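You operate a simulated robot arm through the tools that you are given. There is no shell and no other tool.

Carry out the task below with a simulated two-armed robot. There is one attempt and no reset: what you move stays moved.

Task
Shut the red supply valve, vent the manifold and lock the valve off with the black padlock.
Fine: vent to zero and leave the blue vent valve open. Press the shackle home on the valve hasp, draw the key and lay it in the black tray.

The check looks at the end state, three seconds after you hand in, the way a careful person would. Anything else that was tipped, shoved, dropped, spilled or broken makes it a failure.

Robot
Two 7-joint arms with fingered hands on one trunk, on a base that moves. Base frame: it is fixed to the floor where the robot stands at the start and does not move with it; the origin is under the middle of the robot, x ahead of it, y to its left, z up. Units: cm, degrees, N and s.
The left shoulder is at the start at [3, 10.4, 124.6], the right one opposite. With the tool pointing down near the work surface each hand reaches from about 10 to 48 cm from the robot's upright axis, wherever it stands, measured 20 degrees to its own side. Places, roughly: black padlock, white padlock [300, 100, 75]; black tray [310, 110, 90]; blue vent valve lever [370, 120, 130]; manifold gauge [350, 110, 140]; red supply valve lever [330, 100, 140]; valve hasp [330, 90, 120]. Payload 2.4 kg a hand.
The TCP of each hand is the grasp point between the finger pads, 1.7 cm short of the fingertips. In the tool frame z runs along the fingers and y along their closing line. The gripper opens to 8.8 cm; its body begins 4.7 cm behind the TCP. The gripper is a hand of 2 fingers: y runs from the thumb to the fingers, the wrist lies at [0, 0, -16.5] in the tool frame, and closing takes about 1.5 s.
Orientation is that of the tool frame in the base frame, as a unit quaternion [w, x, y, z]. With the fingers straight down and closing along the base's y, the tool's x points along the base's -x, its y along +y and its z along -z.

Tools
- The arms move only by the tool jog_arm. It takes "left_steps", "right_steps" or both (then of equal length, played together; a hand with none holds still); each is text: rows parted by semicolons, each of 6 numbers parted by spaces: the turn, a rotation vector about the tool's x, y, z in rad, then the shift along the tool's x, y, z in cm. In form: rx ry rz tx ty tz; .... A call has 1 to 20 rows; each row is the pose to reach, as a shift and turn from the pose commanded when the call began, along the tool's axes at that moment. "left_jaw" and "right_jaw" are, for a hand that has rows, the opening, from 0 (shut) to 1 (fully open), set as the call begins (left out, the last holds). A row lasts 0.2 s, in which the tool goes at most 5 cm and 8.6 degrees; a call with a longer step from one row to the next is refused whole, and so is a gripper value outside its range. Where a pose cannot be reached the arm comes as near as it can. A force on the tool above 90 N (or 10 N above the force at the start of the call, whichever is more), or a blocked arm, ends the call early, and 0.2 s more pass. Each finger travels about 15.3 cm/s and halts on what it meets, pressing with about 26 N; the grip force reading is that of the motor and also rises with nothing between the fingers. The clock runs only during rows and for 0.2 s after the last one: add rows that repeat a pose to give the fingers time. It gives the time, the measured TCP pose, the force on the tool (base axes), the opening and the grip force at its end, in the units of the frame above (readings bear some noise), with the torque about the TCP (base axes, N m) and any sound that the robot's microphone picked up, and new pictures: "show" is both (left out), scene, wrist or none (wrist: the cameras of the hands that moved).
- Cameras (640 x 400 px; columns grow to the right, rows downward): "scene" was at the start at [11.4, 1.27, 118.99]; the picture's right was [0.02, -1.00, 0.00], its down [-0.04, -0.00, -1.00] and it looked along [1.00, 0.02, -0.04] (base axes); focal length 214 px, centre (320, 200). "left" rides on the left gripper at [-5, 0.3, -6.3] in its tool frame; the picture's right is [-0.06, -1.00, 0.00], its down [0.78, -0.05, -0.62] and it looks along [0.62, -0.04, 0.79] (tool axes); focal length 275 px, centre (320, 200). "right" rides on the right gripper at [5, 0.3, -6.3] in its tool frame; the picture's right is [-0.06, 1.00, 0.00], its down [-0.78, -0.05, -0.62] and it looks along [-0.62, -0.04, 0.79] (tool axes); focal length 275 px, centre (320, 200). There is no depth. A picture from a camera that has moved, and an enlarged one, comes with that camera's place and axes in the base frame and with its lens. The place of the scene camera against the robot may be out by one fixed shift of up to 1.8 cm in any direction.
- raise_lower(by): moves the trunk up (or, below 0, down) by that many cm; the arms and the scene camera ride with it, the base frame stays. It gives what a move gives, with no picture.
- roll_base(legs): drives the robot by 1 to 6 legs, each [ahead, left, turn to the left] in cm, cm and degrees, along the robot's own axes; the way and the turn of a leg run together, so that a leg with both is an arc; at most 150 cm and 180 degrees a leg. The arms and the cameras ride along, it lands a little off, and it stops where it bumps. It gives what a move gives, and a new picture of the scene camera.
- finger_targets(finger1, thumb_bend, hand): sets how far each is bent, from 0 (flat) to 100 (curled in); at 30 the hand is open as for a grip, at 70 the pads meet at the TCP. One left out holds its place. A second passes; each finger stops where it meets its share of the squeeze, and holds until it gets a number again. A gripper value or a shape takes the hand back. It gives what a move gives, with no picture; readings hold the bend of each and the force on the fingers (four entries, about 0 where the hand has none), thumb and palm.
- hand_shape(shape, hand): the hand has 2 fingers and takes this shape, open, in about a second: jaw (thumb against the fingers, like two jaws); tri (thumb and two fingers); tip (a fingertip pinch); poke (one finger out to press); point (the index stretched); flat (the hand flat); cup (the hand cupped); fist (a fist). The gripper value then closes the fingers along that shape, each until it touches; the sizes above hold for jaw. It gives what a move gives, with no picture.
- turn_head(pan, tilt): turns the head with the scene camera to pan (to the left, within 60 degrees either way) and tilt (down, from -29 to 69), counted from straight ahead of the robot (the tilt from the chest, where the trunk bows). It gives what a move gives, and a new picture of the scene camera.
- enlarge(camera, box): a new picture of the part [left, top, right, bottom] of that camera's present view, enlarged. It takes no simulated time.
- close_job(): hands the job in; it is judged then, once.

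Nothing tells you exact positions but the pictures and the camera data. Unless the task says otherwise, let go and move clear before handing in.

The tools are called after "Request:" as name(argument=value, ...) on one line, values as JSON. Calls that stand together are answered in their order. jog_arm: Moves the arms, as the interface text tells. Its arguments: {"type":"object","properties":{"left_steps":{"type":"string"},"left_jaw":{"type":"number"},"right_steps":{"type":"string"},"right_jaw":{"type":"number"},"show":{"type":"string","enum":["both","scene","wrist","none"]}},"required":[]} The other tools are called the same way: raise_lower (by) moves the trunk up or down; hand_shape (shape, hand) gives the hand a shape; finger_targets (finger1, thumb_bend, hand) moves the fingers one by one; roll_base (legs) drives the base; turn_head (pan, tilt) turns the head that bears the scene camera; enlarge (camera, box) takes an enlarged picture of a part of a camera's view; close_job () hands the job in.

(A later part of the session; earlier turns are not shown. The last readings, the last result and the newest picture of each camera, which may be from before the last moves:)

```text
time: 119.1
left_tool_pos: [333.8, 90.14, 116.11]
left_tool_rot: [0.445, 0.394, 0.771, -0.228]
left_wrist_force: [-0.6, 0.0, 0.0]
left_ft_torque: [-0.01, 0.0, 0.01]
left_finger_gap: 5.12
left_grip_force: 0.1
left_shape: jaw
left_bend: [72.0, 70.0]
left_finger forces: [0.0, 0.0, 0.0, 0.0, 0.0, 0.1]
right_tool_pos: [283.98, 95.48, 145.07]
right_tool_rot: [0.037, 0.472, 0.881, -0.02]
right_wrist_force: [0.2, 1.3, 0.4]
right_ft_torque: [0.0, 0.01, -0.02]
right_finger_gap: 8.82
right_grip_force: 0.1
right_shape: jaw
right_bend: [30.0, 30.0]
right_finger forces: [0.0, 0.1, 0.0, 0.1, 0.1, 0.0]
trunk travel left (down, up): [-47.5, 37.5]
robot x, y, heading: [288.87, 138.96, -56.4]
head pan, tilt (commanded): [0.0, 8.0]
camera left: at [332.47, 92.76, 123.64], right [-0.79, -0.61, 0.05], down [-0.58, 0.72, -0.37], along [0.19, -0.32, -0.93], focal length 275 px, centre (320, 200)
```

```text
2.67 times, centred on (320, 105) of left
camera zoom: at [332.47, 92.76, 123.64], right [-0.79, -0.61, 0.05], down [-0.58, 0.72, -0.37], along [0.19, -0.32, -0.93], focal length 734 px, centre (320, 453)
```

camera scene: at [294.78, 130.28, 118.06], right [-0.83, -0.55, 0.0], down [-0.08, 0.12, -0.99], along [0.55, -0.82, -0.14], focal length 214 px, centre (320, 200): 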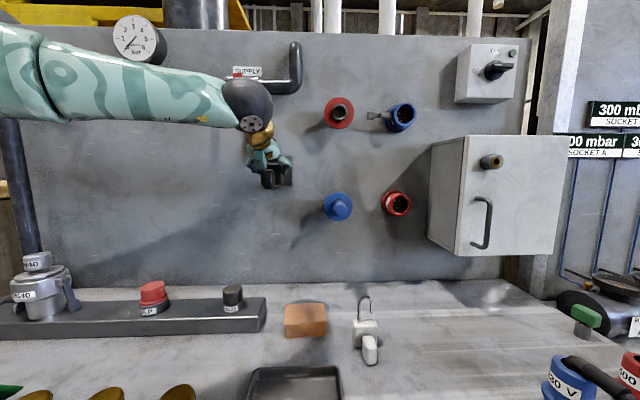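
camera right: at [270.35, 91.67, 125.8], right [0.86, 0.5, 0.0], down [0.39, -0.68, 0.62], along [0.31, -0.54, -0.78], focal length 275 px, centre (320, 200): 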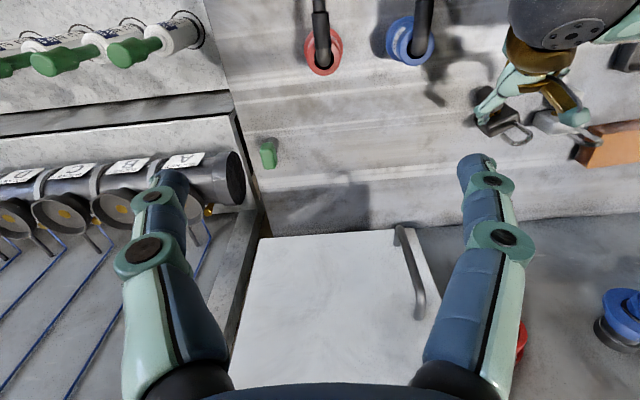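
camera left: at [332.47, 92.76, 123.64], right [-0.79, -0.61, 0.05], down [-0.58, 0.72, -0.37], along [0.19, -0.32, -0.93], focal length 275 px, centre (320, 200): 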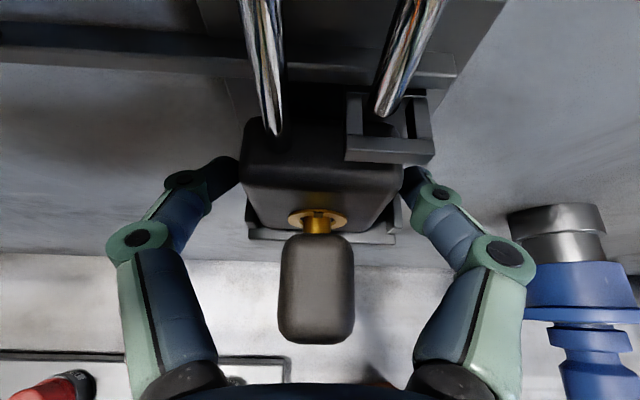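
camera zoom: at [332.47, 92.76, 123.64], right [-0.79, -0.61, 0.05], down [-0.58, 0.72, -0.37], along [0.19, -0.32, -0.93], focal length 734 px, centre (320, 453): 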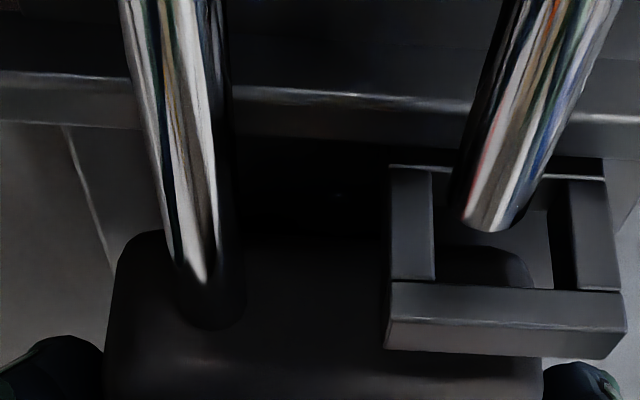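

It stands flat with the leg over the hole. I withdraw the hand along its axis, then close the fingers to use them as a press.

Request:
jog_arm(left_steps="0 0 0 0 0 -1; 0 0 0 0 0 -2.5; 0 0 0 0 0 -4.5; 0 0 0 0 0 -7; 0 0 0 -1 0 -9; 0 0 0 -2 0 -9; 0 0 0 -2 0 -9", show="both")

Request:
enlarge(camera="scene", box=[240, 130, 320, 190])

Request:
enlarge(camera="left", box=[220, 0, 460, 150])

```text
time: 120.7
left_tool_pos: [329.82, 95.6, 122.44]
left_tool_rot: [0.446, 0.394, 0.771, -0.228]
left_wrist_force: [0.1, -0.5, -0.2]
left_ft_torque: [0.0, -0.02, -0.01]
left_finger_gap: 5.06
left_grip_force: 0.1
left_shape: jaw
left_bend: [72.0, 70.0]
left_finger forces: [0.1, 0.0, 0.1, 0.1, 0.0, 0.0]
right_tool_pos: [283.98, 95.43, 145.13]
right_tool_rot: [0.035, 0.471, 0.881, -0.021]
right_wrist_force: [0.2, 0.2, 0.7]
right_ft_torque: [-0.03, 0.02, 0.0]
right_finger_gap: 8.81
right_grip_force: 0.1
right_shape: jaw
right_bend: [30.0, 30.0]
right_finger forces: [0.0, 0.0, 0.0, 0.0, 0.0, 0.1]
trunk travel left (down, up): [-47.5, 37.5]
robot x, y, heading: [288.95, 139.3, -56.3]
head pan, tilt (commanded): [0.0, 8.0]
camera scene: at [294.77, 130.28, 118.06], right [-0.83, -0.55, 0.0], down [-0.08, 0.12, -0.99], along [0.55, -0.82, -0.14], focal length 214 px, centre (320, 200)
camera left: at [328.46, 98.31, 129.9], right [-0.79, -0.61, 0.05], down [-0.58, 0.72, -0.37], along [0.19, -0.32, -0.93], focal length 275 px, centre (320, 200)
```

scene: 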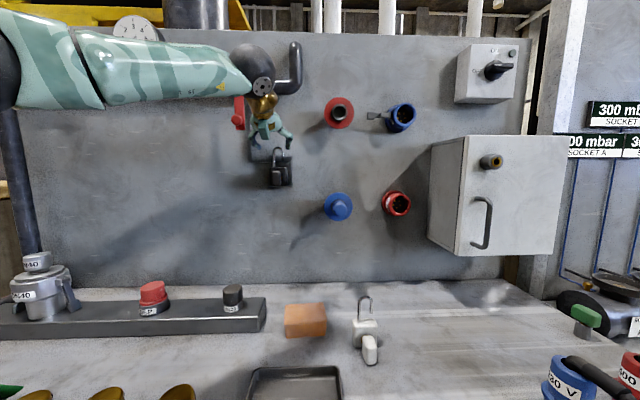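
left: 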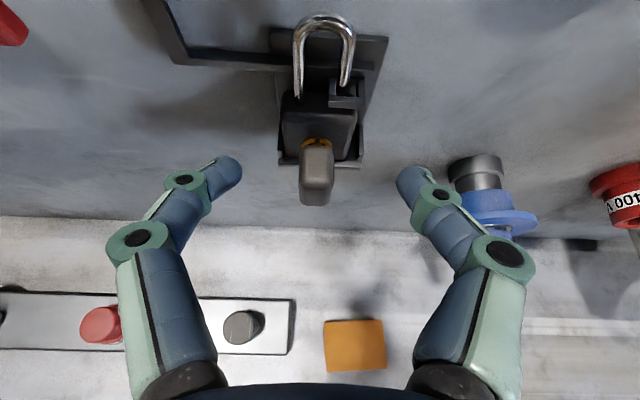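

```text
6.67 times, centred on (280, 160) of scene
camera zoom: at [294.77, 130.28, 118.06], right [-0.83, -0.55, 0.0], down [-0.08, 0.12, -0.99], along [0.55, -0.82, -0.14], focal length 1430 px, centre (587, 467)
```

zoom: 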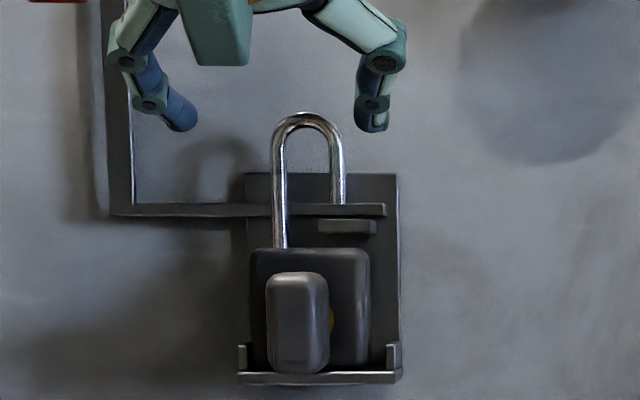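

```text
2.67 times, centred on (340, 75) of left
camera zoom: at [328.46, 98.31, 129.9], right [-0.79, -0.61, 0.05], down [-0.58, 0.72, -0.37], along [0.19, -0.32, -0.93], focal length 734 px, centre (267, 533)
```

zoom: 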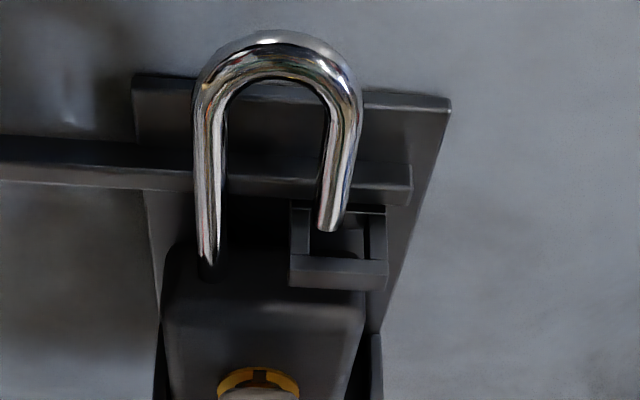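

In this clearer view the free leg tip sits about 0.6 cm above the eye, so allowing for parallax it is about 0.3 cm short of the hole centre and 0.2 cm left. I go back, regrip and shift it by that amount.

Request:
jog_arm(left_steps="0 0 0 1 0 0; 0 0 0 2 0 1; 0 0 0 2 0 3.5; 0 0 0 2 0 6; 0 0 0 2 0 7.8; 0 0 0 2 0 9; 0 0 0 2 0 9", show="wrist")

```text
time: 122.3
left_tool_pos: [333.78, 90.15, 116.13]
left_tool_rot: [0.446, 0.393, 0.771, -0.227]
left_wrist_force: [0.6, 0.7, -0.7]
left_ft_torque: [-0.02, 0.01, -0.01]
left_finger_gap: 5.06
left_grip_force: 0.0
left_shape: jaw
left_bend: [72.0, 70.0]
left_finger forces: [0.1, 0.0, 0.0, 0.0, 0.1, 0.0]
right_tool_pos: [284.13, 95.37, 145.08]
right_tool_rot: [0.037, 0.471, 0.881, -0.02]
right_wrist_force: [-0.2, 0.5, -0.1]
right_ft_torque: [-0.01, 0.02, 0.0]
right_finger_gap: 8.82
right_grip_force: 0.0
right_shape: jaw
right_bend: [30.0, 30.0]
right_finger forces: [0.0, 0.1, 0.1, 0.1, 0.1, 0.1]
trunk travel left (down, up): [-47.5, 37.5]
robot x, y, heading: [288.74, 139.23, -56.3]
head pan, tilt (commanded): [0.0, 8.0]
camera left: at [332.43, 92.75, 123.59], right [-0.79, -0.61, 0.05], down [-0.58, 0.72, -0.37], along [0.19, -0.32, -0.93], focal length 275 px, centre (320, 200)
```

left: 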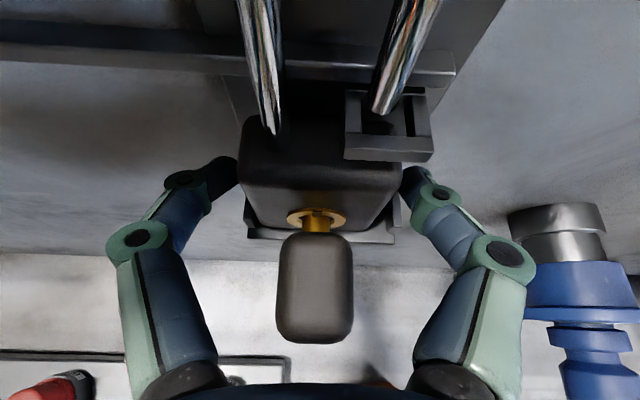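

Request:
jog_arm(left_steps="0 0 0 0 0 0; 0 0 0 0 0 0; 0 0 0 0 0 0; 0 0 0 0 0 0; 0 0 0 0 0 0; 0 0 0 -0.13 0 -0.08; 0 0 0 -0.22 -0.1 0.08; 0 0 0 -0.31 -0.2 0.22; 0 0 0 -0.2 -0.2 0.28; 0 0 0 -0.1 -0.2 0.34; 0 0 0 -0.03 -0.2 0.38; 0 0 0 -0.03 -0.2 0.38", left_jaw=0.3, show="wrist")

Request:
enlarge(camera="left", box=[200, 30, 440, 180])

```text
time: 124.9
left_tool_pos: [333.9, 89.7, 116.02]
left_tool_rot: [0.446, 0.394, 0.771, -0.228]
left_wrist_force: [0.6, -1.0, 4.9]
left_ft_torque: [-0.02, 0.0, -0.01]
left_finger_gap: 3.68
left_grip_force: 26.1
left_shape: jaw
left_bend: [73.0, 70.0]
left_finger forces: [24.0, 0.0, 0.0, 0.0, 23.7, 0.0]
right_tool_pos: [284.04, 95.54, 145.11]
right_tool_rot: [0.037, 0.472, 0.881, -0.021]
right_wrist_force: [0.7, -1.0, -0.1]
right_ft_torque: [0.01, -0.01, -0.01]
right_finger_gap: 8.8
right_grip_force: 0.0
right_shape: jaw
right_bend: [30.0, 30.0]
right_finger forces: [0.1, 0.0, 0.1, 0.0, 0.1, 0.0]
trunk travel left (down, up): [-47.5, 37.5]
robot x, y, heading: [288.8, 139.32, -56.1]
head pan, tilt (commanded): [0.0, 8.0]
camera left: at [332.49, 92.38, 123.54], right [-0.79, -0.61, 0.05], down [-0.58, 0.72, -0.37], along [0.19, -0.33, -0.93], focal length 275 px, centre (320, 200)
```

left: 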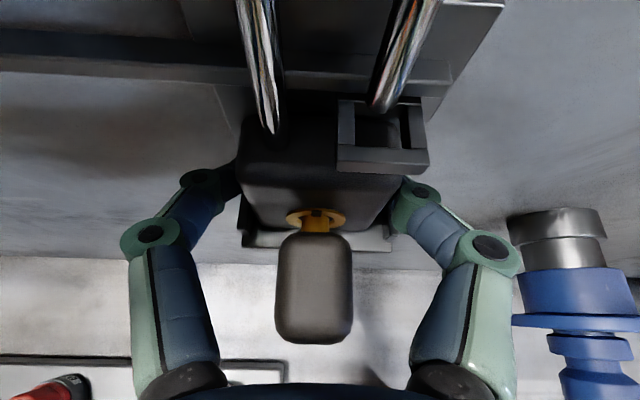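

```text
2.67 times, centred on (320, 105) of left
camera zoom: at [332.49, 92.38, 123.54], right [-0.79, -0.61, 0.05], down [-0.58, 0.72, -0.37], along [0.19, -0.33, -0.93], focal length 734 px, centre (320, 453)
```

zoom: 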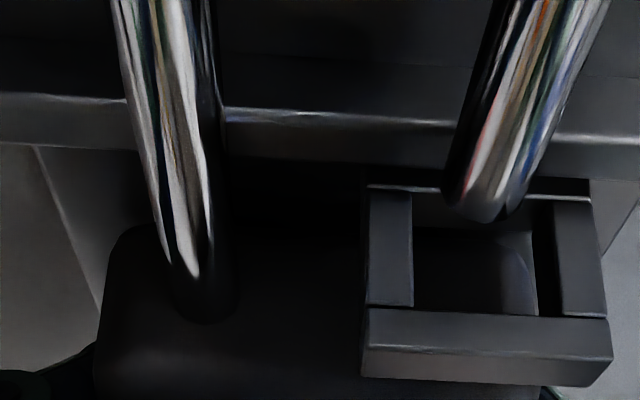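

Allowing for the tip being about 0.6 cm above the eye, the leg is now within 1 mm of the hole centre in depth and about 1.5 mm laterally. I release and withdraw.

Request:
jog_arm(left_steps="0 0 0 0 0 0; 0 0 0 0 0 0; 0 0 0 0 0 0; 0 0 0 0 0 0; 0 0 0 0 0 -1; 0 0 0 0 0 -2.5; 0 0 0 0 0 -4.5; 0 0 0 0 0 -7; 0 0 0 -1 0 -9; 0 0 0 -2 0 -9; 0 0 0 -2 0 -9", left_jaw=0.6, show="wrist")

Request:
enlarge(camera="scene", box=[240, 130, 320, 190])

Request:
enlarge(camera="left", box=[250, 0, 410, 100])

```text
time: 127.3
left_tool_pos: [329.86, 95.26, 122.31]
left_tool_rot: [0.446, 0.394, 0.771, -0.228]
left_wrist_force: [-0.1, 0.1, -1.2]
left_ft_torque: [0.01, 0.02, 0.01]
left_finger_gap: 5.25
left_grip_force: 0.1
left_shape: jaw
left_bend: [71.0, 71.0]
left_finger forces: [0.0, 0.1, 0.1, 0.0, 0.1, 0.1]
right_tool_pos: [284.04, 95.49, 145.12]
right_tool_rot: [0.038, 0.472, 0.881, -0.021]
right_wrist_force: [-0.6, 0.7, 0.1]
right_ft_torque: [0.01, -0.01, 0.01]
right_finger_gap: 8.81
right_grip_force: 0.1
right_shape: jaw
right_bend: [30.0, 30.0]
right_finger forces: [0.0, 0.0, 0.1, 0.0, 0.0, 0.0]
trunk travel left (down, up): [-47.5, 37.5]
robot x, y, heading: [288.41, 139.28, -56.5]
head pan, tilt (commanded): [0.0, 8.0]
camera left: at [328.47, 97.92, 129.75], right [-0.79, -0.61, 0.05], down [-0.58, 0.72, -0.37], along [0.19, -0.32, -0.93], focal length 275 px, centre (320, 200)
```

left: 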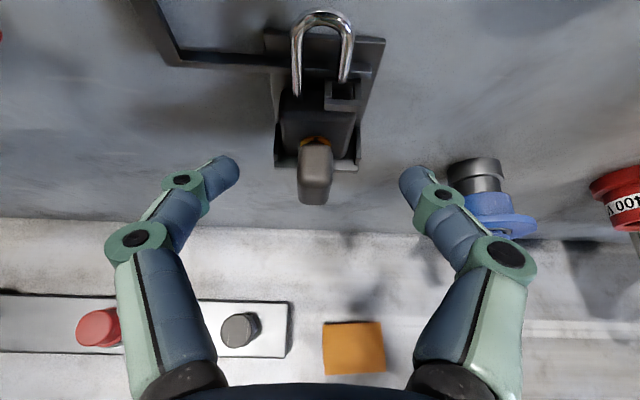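

```text
6.67 times, centred on (280, 160) of scene
camera zoom: at [294.77, 130.28, 118.06], right [-0.83, -0.55, 0.0], down [-0.08, 0.12, -0.99], along [0.55, -0.82, -0.14], focal length 1430 px, centre (587, 467)
```

zoom: 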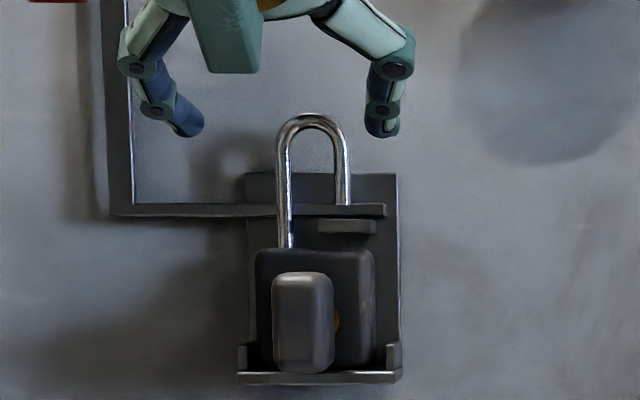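

```text
4.00 times, centred on (330, 50) of left
camera zoom: at [328.47, 97.92, 129.75], right [-0.79, -0.61, 0.05], down [-0.58, 0.72, -0.37], along [0.19, -0.32, -0.93], focal length 1101 px, centre (280, 800)
```

zoom: 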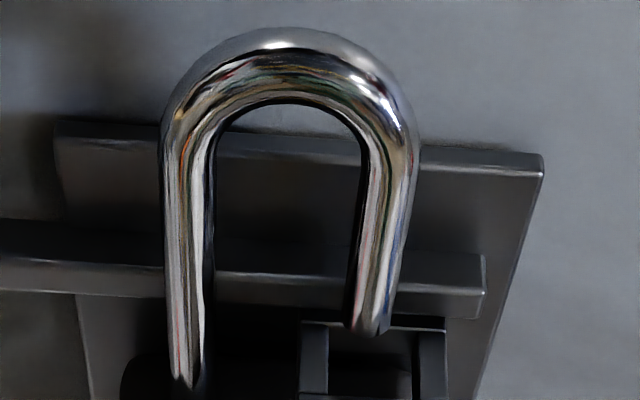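

The padlock stands flat with the leg over the eye. I close the fingers and bring them above the shackle bow.

Request:
jog_arm(left_steps="0 0 0 -1.2 0 -0.7; 0 0 0 -2.4 0 -1.4; 0 0 0 -2.6 0 -1.5; 0 0 0 -2.6 0 -1.5; 0 0 0 -2.6 0 -1.5; 0 0 0 -2.6 0 -1.5; 0 0 0 -2.6 0 -1.5; 0 0 0 -3.6 0 0.23; 0 0 0 -4.6 0 1.96; 0 0 0 -5.7 0 3.9; 0 0 0 -5.7 0 3.9", left_jaw=0, show="wrist")

Request:
enlarge(camera="scene", box=[240, 110, 320, 190])

Request:
enlarge(camera="left", box=[200, 60, 440, 210])

```text
time: 129.7
left_tool_pos: [333.46, 90.18, 125.23]
left_tool_rot: [0.446, 0.394, 0.771, -0.228]
left_wrist_force: [0.8, -0.4, -0.1]
left_ft_torque: [0.04, -0.01, -0.01]
left_finger_gap: 0.0
left_grip_force: 26.2
left_shape: jaw
left_bend: [54.0, 66.0]
left_finger forces: [0.0, 0.0, 0.0, 0.1, 0.1, 0.1]
right_tool_pos: [284.07, 95.57, 145.05]
right_tool_rot: [0.037, 0.472, 0.881, -0.02]
right_wrist_force: [0.4, -0.3, 0.0]
right_ft_torque: [0.02, -0.05, 0.0]
right_finger_gap: 8.81
right_grip_force: 0.2
right_shape: jaw
right_bend: [30.0, 30.0]
right_finger forces: [0.1, 0.0, 0.1, 0.0, 0.1, 0.1]
trunk travel left (down, up): [-47.5, 37.5]
robot x, y, heading: [288.42, 139.29, -56.3]
head pan, tilt (commanded): [0.0, 8.0]
camera left: at [332.19, 92.84, 132.71], right [-0.79, -0.61, 0.05], down [-0.58, 0.72, -0.37], along [0.19, -0.32, -0.93], focal length 275 px, centre (320, 200)
```

left: 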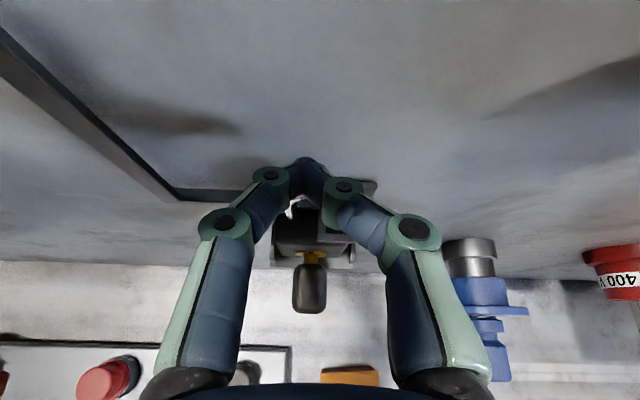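

```text
5.00 times, centred on (280, 150) of scene
camera zoom: at [294.78, 130.29, 118.06], right [-0.83, -0.55, 0.0], down [-0.08, 0.12, -0.99], along [0.55, -0.82, -0.14], focal length 1072 px, centre (520, 450)
```

zoom: 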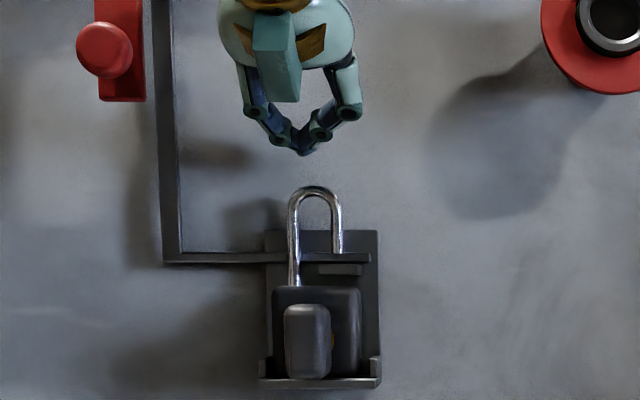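

```text
2.67 times, centred on (320, 135) of left
camera zoom: at [332.19, 92.84, 132.71], right [-0.79, -0.61, 0.05], down [-0.58, 0.72, -0.37], along [0.19, -0.32, -0.93], focal length 734 px, centre (320, 373)
```

zoom: 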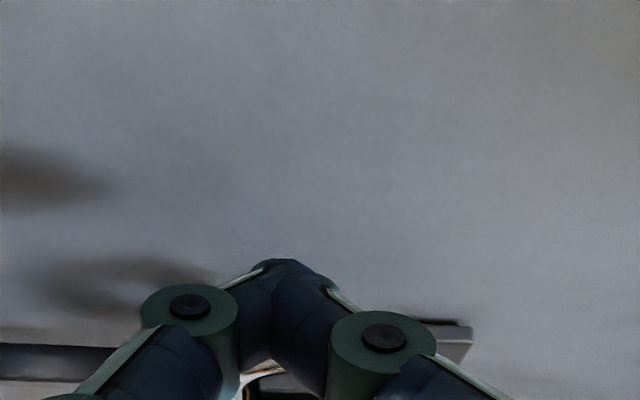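

The closed tips are about 0.55 cm left of the bow centre and 1.8 cm above it. I shift right and slightly forward, and lower 1.2 cm.

Request:
jog_arm(left_steps="0 0 0 -0.2 -0.55 0.35; 0 0 0 0.32 -0.55 0.65; 0 0 0 0.84 -0.55 0.95; 0 0 0 0.84 -0.55 0.95", show="wrist")

Request:
enlarge(camera="scene", box=[240, 120, 320, 190])

Request:
enlarge(camera="left", box=[240, 140, 400, 240])

```text
time: 130.7
left_tool_pos: [333.36, 89.65, 124.01]
left_tool_rot: [0.445, 0.394, 0.771, -0.228]
left_wrist_force: [0.6, -0.1, -0.6]
left_ft_torque: [-0.01, 0.0, 0.01]
left_finger_gap: 0.02
left_grip_force: 26.2
left_shape: jaw
left_bend: [54.0, 66.0]
left_finger forces: [0.0, 0.1, 0.1, 0.0, 0.0, 0.0]
right_tool_pos: [284.15, 95.6, 145.08]
right_tool_rot: [0.037, 0.471, 0.881, -0.021]
right_wrist_force: [-1.1, 0.0, -0.7]
right_ft_torque: [0.03, -0.03, -0.02]
right_finger_gap: 8.8
right_grip_force: 0.0
right_shape: jaw
right_bend: [30.0, 30.0]
right_finger forces: [0.0, 0.0, 0.0, 0.0, 0.0, 0.0]
trunk travel left (down, up): [-47.5, 37.5]
robot x, y, heading: [288.33, 138.87, -56.3]
head pan, tilt (commanded): [0.0, 8.0]
camera left: at [331.96, 92.22, 131.5], right [-0.79, -0.61, 0.05], down [-0.58, 0.72, -0.37], along [0.19, -0.32, -0.93], focal length 275 px, centre (320, 200)
```

left: 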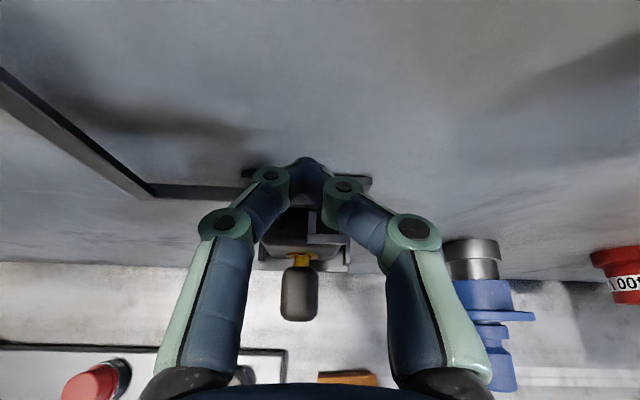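

```text
5.71 times, centred on (280, 155) of scene
camera zoom: at [294.77, 130.28, 118.06], right [-0.83, -0.55, 0.0], down [-0.08, 0.12, -0.99], along [0.55, -0.82, -0.14], focal length 1226 px, centre (549, 457)
```

zoom: 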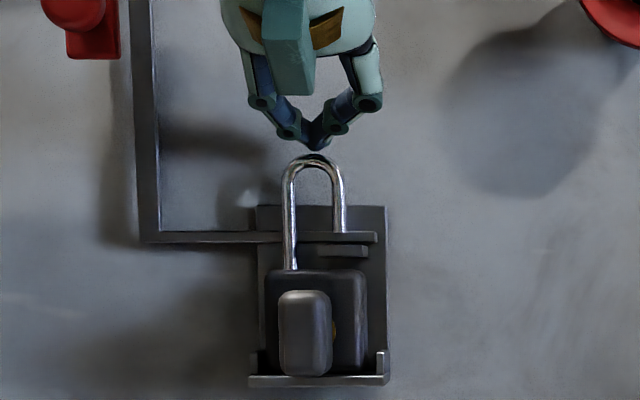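

```text
4.00 times, centred on (320, 190) of left
camera zoom: at [331.96, 92.22, 131.5], right [-0.79, -0.61, 0.05], down [-0.58, 0.72, -0.37], along [0.19, -0.32, -0.93], focal length 1101 px, centre (320, 240)
```

zoom: 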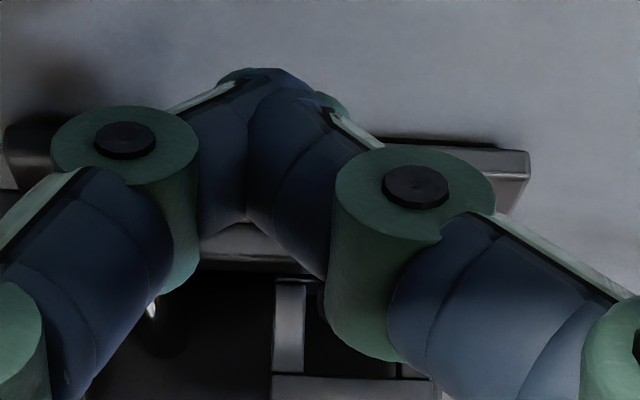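

The tips are centred over the bow with about 0.3 cm to go. I press down in small steps.

Request:
jog_arm(left_steps="0 0 0 0.26 0 0.15; 0 0 0 0.43 0 0.25; 0 0 0 0.61 0 0.35; 0 0 0 0.78 0 0.45; 0 0 0 0.78 0 0.45", show="wrist")

Request:
enlarge(camera="scene", box=[240, 120, 320, 190])

```text
time: 131.9
left_tool_pos: [333.35, 89.58, 123.03]
left_tool_rot: [0.446, 0.394, 0.771, -0.228]
left_wrist_force: [0.8, 0.2, 2.9]
left_ft_torque: [-0.04, -0.05, 0.0]
left_finger_gap: 0.0
left_grip_force: 25.9
left_shape: jaw
left_bend: [54.0, 66.0]
left_finger forces: [0.0, 0.0, 0.0, 0.0, 0.0, 0.0]
right_tool_pos: [284.14, 95.42, 145.04]
right_tool_rot: [0.036, 0.471, 0.881, -0.021]
right_wrist_force: [-0.1, 0.6, -0.4]
right_ft_torque: [-0.04, 0.01, -0.02]
right_finger_gap: 8.82
right_grip_force: 0.0
right_shape: jaw
right_bend: [30.0, 30.0]
right_finger forces: [0.1, 0.1, 0.1, 0.0, 0.0, 0.1]
trunk travel left (down, up): [-47.5, 37.5]
robot x, y, heading: [288.66, 139.64, -56.1]
head pan, tilt (commanded): [0.0, 8.0]
camera left: at [331.94, 92.23, 130.58], right [-0.79, -0.61, 0.05], down [-0.58, 0.72, -0.37], along [0.19, -0.32, -0.93], focal length 275 px, centre (320, 200)
```

left: 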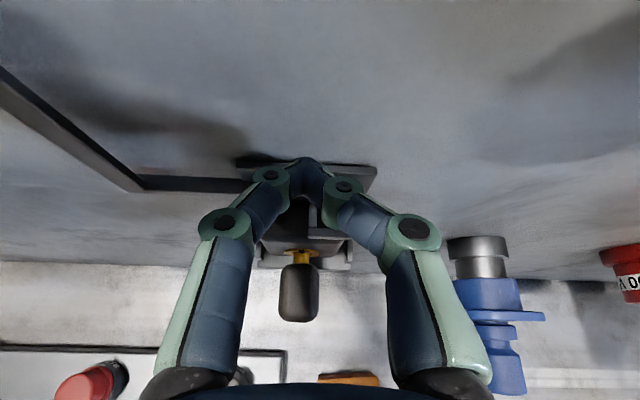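

```text
5.71 times, centred on (280, 155) of scene
camera zoom: at [294.76, 130.28, 118.06], right [-0.83, -0.55, 0.0], down [-0.08, 0.12, -0.99], along [0.55, -0.82, -0.14], focal length 1226 px, centre (549, 457)
```

zoom: 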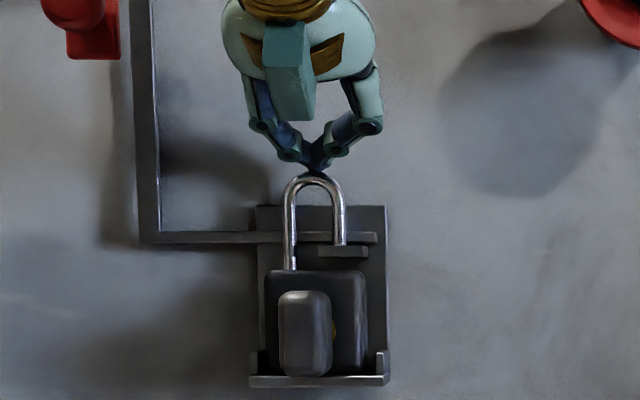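

The shackle is sliding down (force only 3 N) and the leg has reached the eye. I keep pressing in small steps.

Request:
jog_arm(left_steps="0 0 0 0.17 0 0.1; 0 0 0 0.35 0 0.2; 0 0 0 0.52 0 0.3; 0 0 0 0.52 0 0.3", show="none")

Request:
enlarge(camera="scene", box=[240, 120, 320, 190])

```text
time: 132.9
left_tool_pos: [333.41, 89.72, 122.61]
left_tool_rot: [0.446, 0.393, 0.771, -0.227]
left_wrist_force: [-0.1, -0.5, 3.6]
left_ft_torque: [-0.01, -0.04, -0.01]
left_finger_gap: 0.04
left_grip_force: 26.1
left_shape: jaw
left_bend: [54.0, 66.0]
left_finger forces: [0.0, 0.1, 0.1, 0.0, 0.1, 0.0]
right_tool_pos: [284.12, 95.6, 145.14]
right_tool_rot: [0.037, 0.471, 0.881, -0.021]
right_wrist_force: [0.0, 0.2, -0.2]
right_ft_torque: [-0.02, 0.01, -0.02]
right_finger_gap: 8.8
right_grip_force: 0.1
right_shape: jaw
right_bend: [30.0, 30.0]
right_finger forces: [0.0, 0.0, 0.0, 0.1, 0.0, 0.0]
trunk travel left (down, up): [-47.5, 37.5]
robot x, y, heading: [288.65, 139.74, -56.0]
head pan, tilt (commanded): [0.0, 8.0]
```

```text
5.71 times, centred on (280, 155) of scene
camera zoom: at [294.76, 130.29, 118.06], right [-0.83, -0.55, 0.0], down [-0.08, 0.12, -0.99], along [0.55, -0.82, -0.14], focal length 1226 px, centre (549, 457)
```

zoom: 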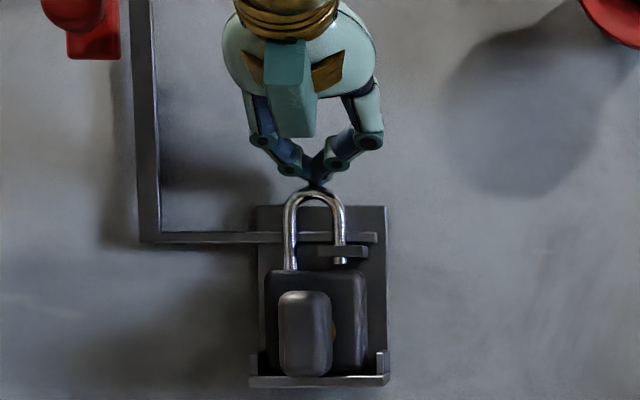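

The leg has passed through the eye (its tip shows below it). I continue pressing to drive it home.

Request:
jog_arm(left_steps="0 0 0 0.17 0 0.1; 0 0 0 0.35 0 0.2; 0 0 0 0.52 0 0.3; 0 0 0 0.69 0 0.4; 0 0 0 0.69 0 0.4", show="none")

Request:
enlarge(camera="scene", box=[240, 120, 320, 190])

```text
time: 134.1
left_tool_pos: [333.26, 89.53, 121.74]
left_tool_rot: [0.447, 0.393, 0.771, -0.228]
left_wrist_force: [0.7, -0.9, 7.6]
left_ft_torque: [-0.07, -0.1, 0.01]
left_finger_gap: 0.02
left_grip_force: 25.6
left_shape: jaw
left_bend: [54.0, 66.0]
left_finger forces: [0.0, 0.1, 0.1, 0.1, 0.0, 0.1]
right_tool_pos: [283.95, 95.57, 145.11]
right_tool_rot: [0.036, 0.471, 0.881, -0.021]
right_wrist_force: [-0.1, -0.2, -0.2]
right_ft_torque: [0.0, -0.01, -0.01]
right_finger_gap: 8.8
right_grip_force: 0.0
right_shape: jaw
right_bend: [30.0, 30.0]
right_finger forces: [0.1, 0.0, 0.1, 0.1, 0.0, 0.0]
trunk travel left (down, up): [-47.5, 37.5]
robot x, y, heading: [288.63, 139.62, -56.3]
head pan, tilt (commanded): [0.0, 8.0]
```

```text
5.71 times, centred on (280, 155) of scene
camera zoom: at [294.74, 130.3, 118.07], right [-0.83, -0.55, 0.0], down [-0.08, 0.12, -0.99], along [0.55, -0.82, -0.14], focal length 1226 px, centre (549, 457)
```

zoom: 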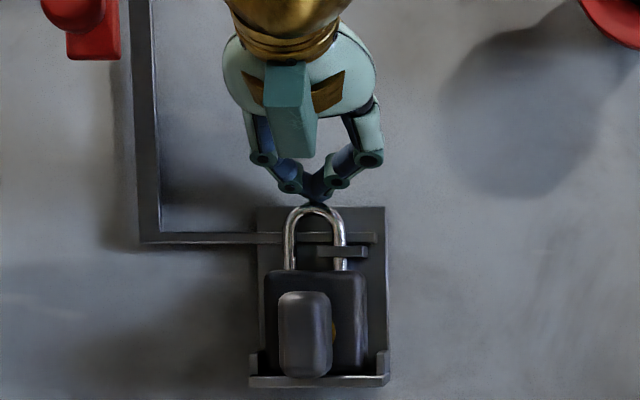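

The leg is now entering the body. I press further and listen for a click.

Request:
jog_arm(left_steps="0 0 0 0.17 0 0.1; 0 0 0 0.35 0 0.2; 0 0 0 0.52 0 0.3; 0 0 0 0.69 0 0.4; 0 0 0 0.69 0 0.4", show="none")

Request:
enlarge(camera="scene", box=[240, 120, 320, 190])

```text
time: 135.3
left_tool_pos: [333.37, 89.58, 121.6]
left_tool_rot: [0.45, 0.392, 0.768, -0.229]
left_wrist_force: [11.3, -12.9, 41.0]
left_ft_torque: [-0.44, -0.66, -0.08]
left_finger_gap: 0.0
left_grip_force: 25.8
left_shape: jaw
left_bend: [54.0, 66.0]
left_finger forces: [72.7, 0.0, 0.0, 0.1, 0.0, 0.0]
right_tool_pos: [284.04, 95.52, 145.18]
right_tool_rot: [0.038, 0.471, 0.881, -0.02]
right_wrist_force: [-0.4, 0.1, 0.2]
right_ft_torque: [-0.01, -0.01, 0.01]
right_finger_gap: 8.8
right_grip_force: 0.0
right_shape: jaw
right_bend: [30.0, 30.0]
right_finger forces: [0.0, 0.0, 0.0, 0.0, 0.1, 0.1]
trunk travel left (down, up): [-47.5, 37.5]
robot x, y, heading: [288.71, 139.38, -56.4]
head pan, tilt (commanded): [0.0, 8.0]
```

```text
5.71 times, centred on (280, 155) of scene
camera zoom: at [294.69, 130.34, 118.09], right [-0.83, -0.55, 0.0], down [-0.08, 0.12, -0.99], along [0.55, -0.82, -0.14], focal length 1226 px, centre (549, 457)
```

zoom: 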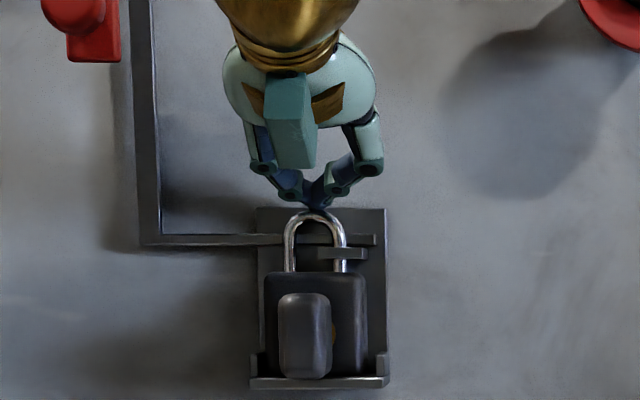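

The shackle met firm resistance at about 44 N with no sound reported. I press a little harder to be sure it latches.

Request:
jog_arm(left_steps="0 0 0 0.17 0 0.1; 0 0 0 0.35 0 0.2; 0 0 0 0.35 0 0.2; 0 0 0 0.35 0 0.2", show="none")

Request:
enlarge(camera="scene", box=[240, 120, 320, 190])

```text
time: 136.3
left_tool_pos: [333.37, 89.66, 121.45]
left_tool_rot: [0.453, 0.392, 0.767, -0.232]
left_wrist_force: [15.2, -17.6, 51.8]
left_ft_torque: [-0.6, -0.87, -0.1]
left_finger_gap: 0.0
left_grip_force: 25.6
left_shape: jaw
left_bend: [55.0, 66.0]
left_finger forces: [84.1, 0.1, 0.1, 0.0, 0.0, 0.1]
right_tool_pos: [283.99, 95.6, 145.09]
right_tool_rot: [0.037, 0.472, 0.881, -0.02]
right_wrist_force: [-0.3, 0.4, -0.1]
right_ft_torque: [0.02, 0.01, 0.01]
right_finger_gap: 8.78
right_grip_force: 0.1
right_shape: jaw
right_bend: [30.0, 30.0]
right_finger forces: [0.1, 0.0, 0.0, 0.0, 0.0, 0.1]
trunk travel left (down, up): [-47.5, 37.5]
robot x, y, heading: [288.54, 138.97, -56.4]
head pan, tilt (commanded): [0.0, 8.0]
```

```text
5.71 times, centred on (280, 155) of scene
camera zoom: at [294.66, 130.38, 118.09], right [-0.83, -0.55, 0.0], down [-0.08, 0.12, -0.99], along [0.55, -0.82, -0.14], focal length 1226 px, centre (549, 457)
```

zoom: 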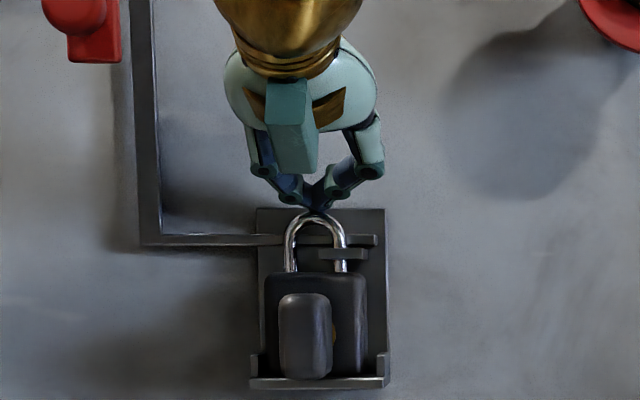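

No further movement at about 55 N, so it should be home. I lift off and see whether the shackle stays down.

Request:
jog_arm(left_steps="0 0 0 -0.4 0 -0.25; 0 0 0 -1 0 -0.6; 0 0 0 -2 0 -1.5; 0 0 0 -3 0 -3.5; 0 0 0 -3 0 -7; 0 0 0 -3 0 -7", show="wrist")

Request:
enlarge(camera="scene", box=[240, 130, 320, 190])

Request:
enlarge(camera="left", box=[240, 0, 400, 100])

```text
time: 137.7
left_tool_pos: [330.62, 93.3, 126.66]
left_tool_rot: [0.445, 0.394, 0.772, -0.227]
left_wrist_force: [0.0, 0.2, 0.9]
left_ft_torque: [0.02, 0.0, -0.03]
left_finger_gap: 0.02
left_grip_force: 25.6
left_shape: jaw
left_bend: [55.0, 66.0]
left_finger forces: [0.0, 0.0, 0.0, 0.0, 0.1, 0.1]
right_tool_pos: [284.18, 95.43, 145.17]
right_tool_rot: [0.036, 0.471, 0.881, -0.02]
right_wrist_force: [0.5, 0.3, 0.5]
right_ft_torque: [-0.03, 0.0, 0.0]
right_finger_gap: 8.81
right_grip_force: 0.1
right_shape: jaw
right_bend: [30.0, 30.0]
right_finger forces: [0.1, 0.1, 0.0, 0.1, 0.0, 0.0]
trunk travel left (down, up): [-47.5, 37.5]
robot x, y, heading: [288.68, 139.11, -56.7]
head pan, tilt (commanded): [0.0, 8.0]
camera left: at [329.25, 95.93, 134.11], right [-0.79, -0.61, 0.05], down [-0.58, 0.72, -0.37], along [0.19, -0.32, -0.93], focal length 275 px, centre (320, 200)
```

left: 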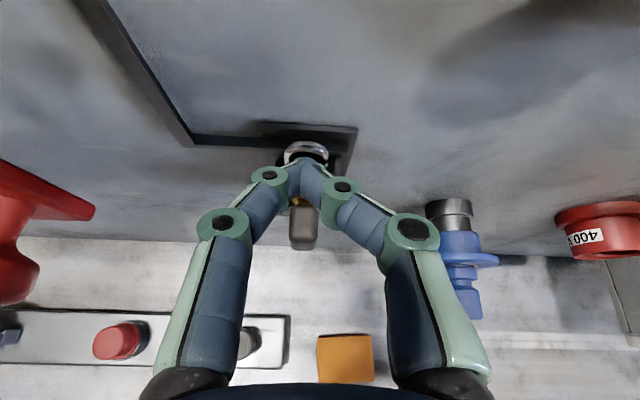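

```text
6.67 times, centred on (280, 160) of scene
camera zoom: at [294.77, 130.26, 118.05], right [-0.83, -0.55, 0.0], down [-0.08, 0.12, -0.99], along [0.55, -0.82, -0.14], focal length 1430 px, centre (587, 467)
```

zoom: 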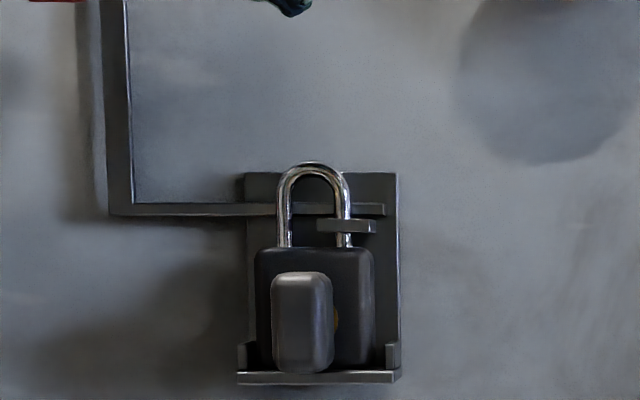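

```text
4.00 times, centred on (320, 50) of left
camera zoom: at [329.25, 95.93, 134.11], right [-0.79, -0.61, 0.05], down [-0.58, 0.72, -0.37], along [0.19, -0.32, -0.93], focal length 1101 px, centre (320, 800)
```

zoom: 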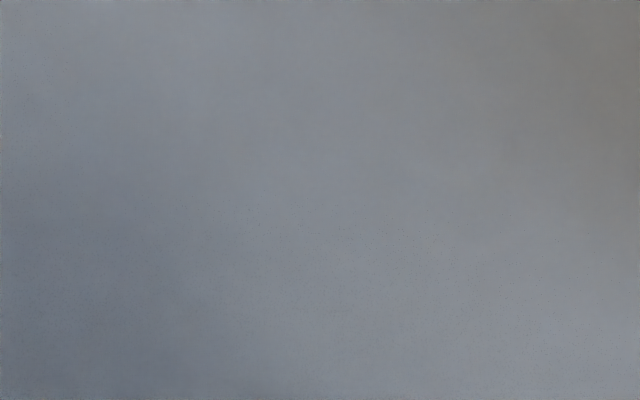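

The shackle stays down with its leg through the eye and into the body, so the padlock is closed. Next I open the fingers and move in front of the key.

Request:
jog_arm(left_steps="0 0 0 1.5 0.1 -1; 0 0 0 4 0.3 -1; 0 0 0 6.5 0.5 -0.7; 0 0 0 9 0.62 -0.4; 0 0 0 9 0.62 -0.4", left_jaw=0.5, show="wrist")

Request:
enlarge(camera="left", box=[220, 20, 460, 170])

Request:
enlarge(camera="scene", box=[230, 130, 330, 200])

```text
time: 138.9
left_tool_pos: [328.35, 97.68, 118.85]
left_tool_rot: [0.446, 0.393, 0.771, -0.227]
left_wrist_force: [0.1, -0.5, -0.4]
left_ft_torque: [0.02, 0.02, 0.02]
left_finger_gap: 4.36
left_grip_force: 0.0
left_shape: jaw
left_bend: [73.0, 70.0]
left_finger forces: [0.0, 0.1, 0.0, 0.0, 0.0, 0.0]
right_tool_pos: [284.05, 95.58, 145.06]
right_tool_rot: [0.036, 0.471, 0.881, -0.021]
right_wrist_force: [-0.6, 0.5, -0.3]
right_ft_torque: [0.02, -0.02, 0.01]
right_finger_gap: 8.81
right_grip_force: 0.0
right_shape: jaw
right_bend: [30.0, 30.0]
right_finger forces: [0.0, 0.1, 0.0, 0.1, 0.0, 0.0]
trunk travel left (down, up): [-47.5, 37.5]
robot x, y, heading: [288.33, 139.44, -56.2]
head pan, tilt (commanded): [0.0, 8.0]
camera left: at [326.96, 100.29, 126.47], right [-0.79, -0.61, 0.05], down [-0.58, 0.72, -0.37], along [0.19, -0.32, -0.93], focal length 275 px, centre (320, 200)
```

left: 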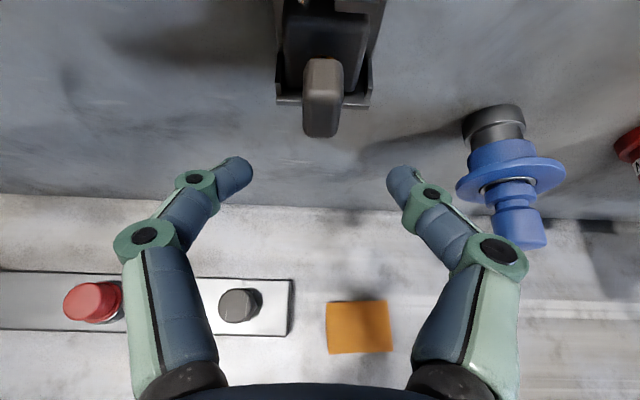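

```text
2.67 times, centred on (340, 95) of left
camera zoom: at [326.96, 100.29, 126.47], right [-0.79, -0.61, 0.05], down [-0.58, 0.72, -0.37], along [0.19, -0.32, -0.93], focal length 734 px, centre (267, 480)
```

zoom: 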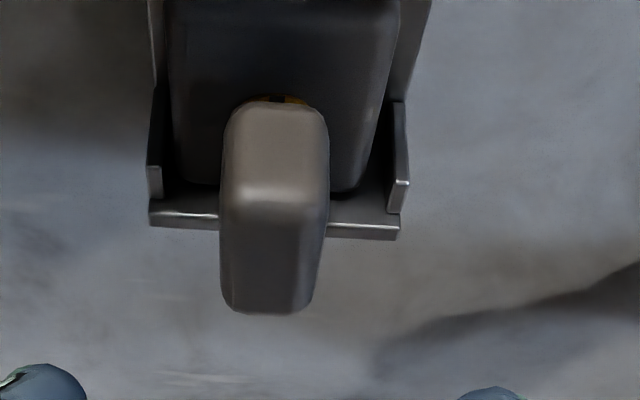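

```text
5.71 times, centred on (280, 165) of scene
camera zoom: at [294.77, 130.27, 118.06], right [-0.83, -0.55, 0.0], down [-0.08, 0.12, -0.99], along [0.55, -0.82, -0.14], focal length 1226 px, centre (549, 400)
```

zoom: 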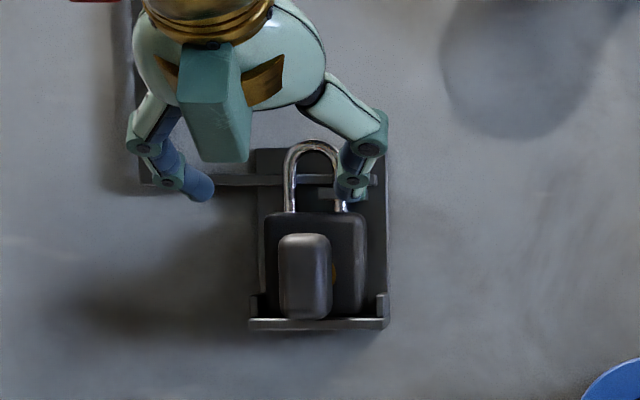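

The key bow is about 1.9 cm wide and centred in front of the hand. I approach so that the fingertips straddle the middle of the bow.

Request:
jog_arm(left_steps="0 0 0 -0.1 -0.09 2; 0 0 0 -0.2 -0.09 4; 0 0 0 -0.24 -0.09 6; 0 0 0 -0.24 -0.09 7.3; 0 0 0 -0.24 -0.09 7.3", show="wrist")

Request:
enlarge(camera="scene", box=[230, 130, 330, 200])

```text
time: 140.1
left_tool_pos: [332.03, 92.25, 115.47]
left_tool_rot: [0.446, 0.394, 0.77, -0.229]
left_wrist_force: [0.2, 0.3, -0.3]
left_ft_torque: [0.03, 0.01, -0.05]
left_finger_gap: 4.34
left_grip_force: 0.0
left_shape: jaw
left_bend: [73.0, 70.0]
left_finger forces: [0.0, 0.0, 0.0, 0.0, 0.0, 0.0]
right_tool_pos: [284.12, 95.49, 145.12]
right_tool_rot: [0.037, 0.471, 0.881, -0.021]
right_wrist_force: [-0.2, 0.4, -0.2]
right_ft_torque: [-0.02, 0.01, -0.01]
right_finger_gap: 8.82
right_grip_force: 0.0
right_shape: jaw
right_bend: [30.0, 30.0]
right_finger forces: [0.1, 0.0, 0.0, 0.0, 0.0, 0.0]
trunk travel left (down, up): [-47.5, 37.5]
robot x, y, heading: [288.48, 139.13, -56.4]
head pan, tilt (commanded): [0.0, 8.0]
camera left: at [330.66, 94.92, 123.05], right [-0.79, -0.61, 0.05], down [-0.58, 0.72, -0.37], along [0.19, -0.32, -0.93], focal length 275 px, centre (320, 200)
```

left: 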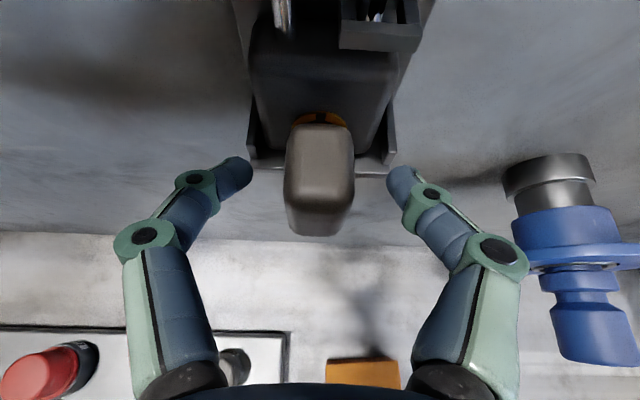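

```text
5.71 times, centred on (280, 165) of scene
camera zoom: at [294.77, 130.28, 118.06], right [-0.83, -0.55, 0.0], down [-0.08, 0.12, -0.99], along [0.55, -0.82, -0.14], focal length 1226 px, centre (549, 400)
```

zoom: 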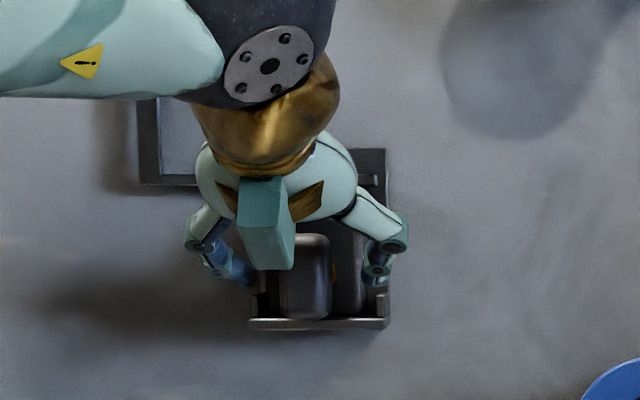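

The key is centred between the fingertips. I close on it.

Request:
jog_arm(left_steps="0 0 0 0 0 0; 0 0 0 0 0 0; 0 0 0 0 0 0; 0 0 0 0 0 0; 0 0 0 0 0 0; 0 0 0 0 0 0", left_jaw=0, show="wrist")

```text
time: 141.5
left_tool_pos: [332.08, 92.38, 115.56]
left_tool_rot: [0.446, 0.394, 0.771, -0.227]
left_wrist_force: [0.4, -0.6, -2.1]
left_ft_torque: [0.02, -0.01, -0.03]
left_finger_gap: 1.41
left_grip_force: 26.7
left_shape: jaw
left_bend: [73.0, 70.0]
left_finger forces: [23.1, 0.1, 0.0, 0.0, 23.9, 0.0]
right_tool_pos: [284.14, 95.36, 145.06]
right_tool_rot: [0.036, 0.471, 0.881, -0.02]
right_wrist_force: [0.1, 0.3, 0.7]
right_ft_torque: [0.02, 0.01, 0.02]
right_finger_gap: 8.78
right_grip_force: 0.0
right_shape: jaw
right_bend: [30.0, 30.0]
right_finger forces: [0.0, 0.0, 0.0, 0.0, 0.0, 0.0]
trunk travel left (down, up): [-47.5, 37.5]
robot x, y, heading: [289.06, 138.83, -56.3]
head pan, tilt (commanded): [0.0, 8.0]
camera left: at [330.66, 94.91, 123.05], right [-0.79, -0.61, 0.05], down [-0.58, 0.72, -0.37], along [0.19, -0.32, -0.93], focal length 275 px, centre (320, 200)
```

left: 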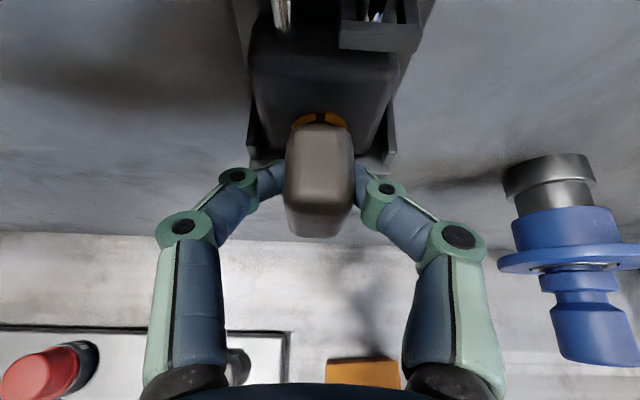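

Both fingertips grip the key evenly. I draw it straight out toward me.

Request:
jog_arm(left_steps="0 0 0 0.15 0 -0.26; 0 0 0 0.3 0 -0.52; 0 0 0 0.5 0 -0.87; 0 0 0 0.75 0 -1.3; 0 0 0 1 0 -1.73; 0 0 0 1 0 -1.73", show="wrist")

Request:
enlarge(camera="scene", box=[230, 130, 330, 200])

```text
time: 142.9
left_tool_pos: [330.9, 93.86, 115.63]
left_tool_rot: [0.446, 0.394, 0.771, -0.228]
left_wrist_force: [-0.7, 0.4, 0.2]
left_ft_torque: [-0.01, -0.02, 0.01]
left_finger_gap: 1.41
left_grip_force: 26.0
left_shape: jaw
left_bend: [73.0, 70.0]
left_finger forces: [23.7, 0.1, 0.1, 0.1, 23.7, 0.0]
right_tool_pos: [284.02, 95.49, 145.03]
right_tool_rot: [0.036, 0.471, 0.881, -0.02]
right_wrist_force: [0.7, -0.3, 1.0]
right_ft_torque: [-0.01, 0.01, 0.01]
right_finger_gap: 8.83
right_grip_force: 0.0
right_shape: jaw
right_bend: [30.0, 30.0]
right_finger forces: [0.1, 0.0, 0.0, 0.0, 0.0, 0.0]
trunk travel left (down, up): [-47.5, 37.5]
robot x, y, heading: [288.72, 139.32, -56.5]
head pan, tilt (commanded): [0.0, 8.0]
camera left: at [329.48, 96.55, 123.07], right [-0.79, -0.61, 0.05], down [-0.58, 0.72, -0.37], along [0.19, -0.32, -0.93], focal length 275 px, centre (320, 200)
```

left: 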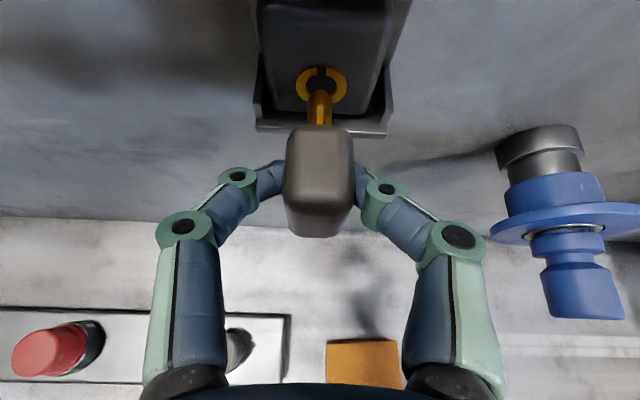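

```text
5.71 times, centred on (280, 165) of scene
camera zoom: at [294.77, 130.27, 118.06], right [-0.83, -0.55, 0.0], down [-0.08, 0.12, -0.99], along [0.55, -0.82, -0.14], focal length 1226 px, centre (549, 400)
```

zoom: 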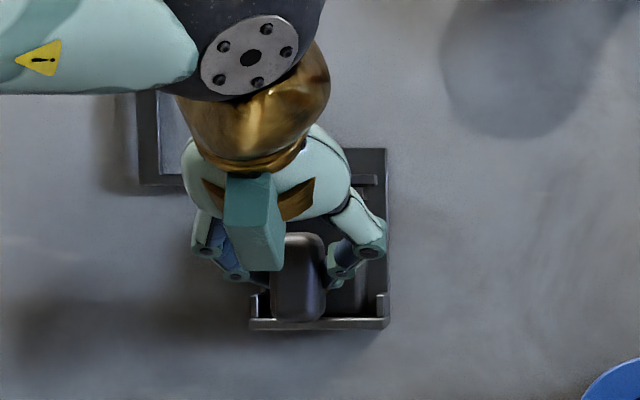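

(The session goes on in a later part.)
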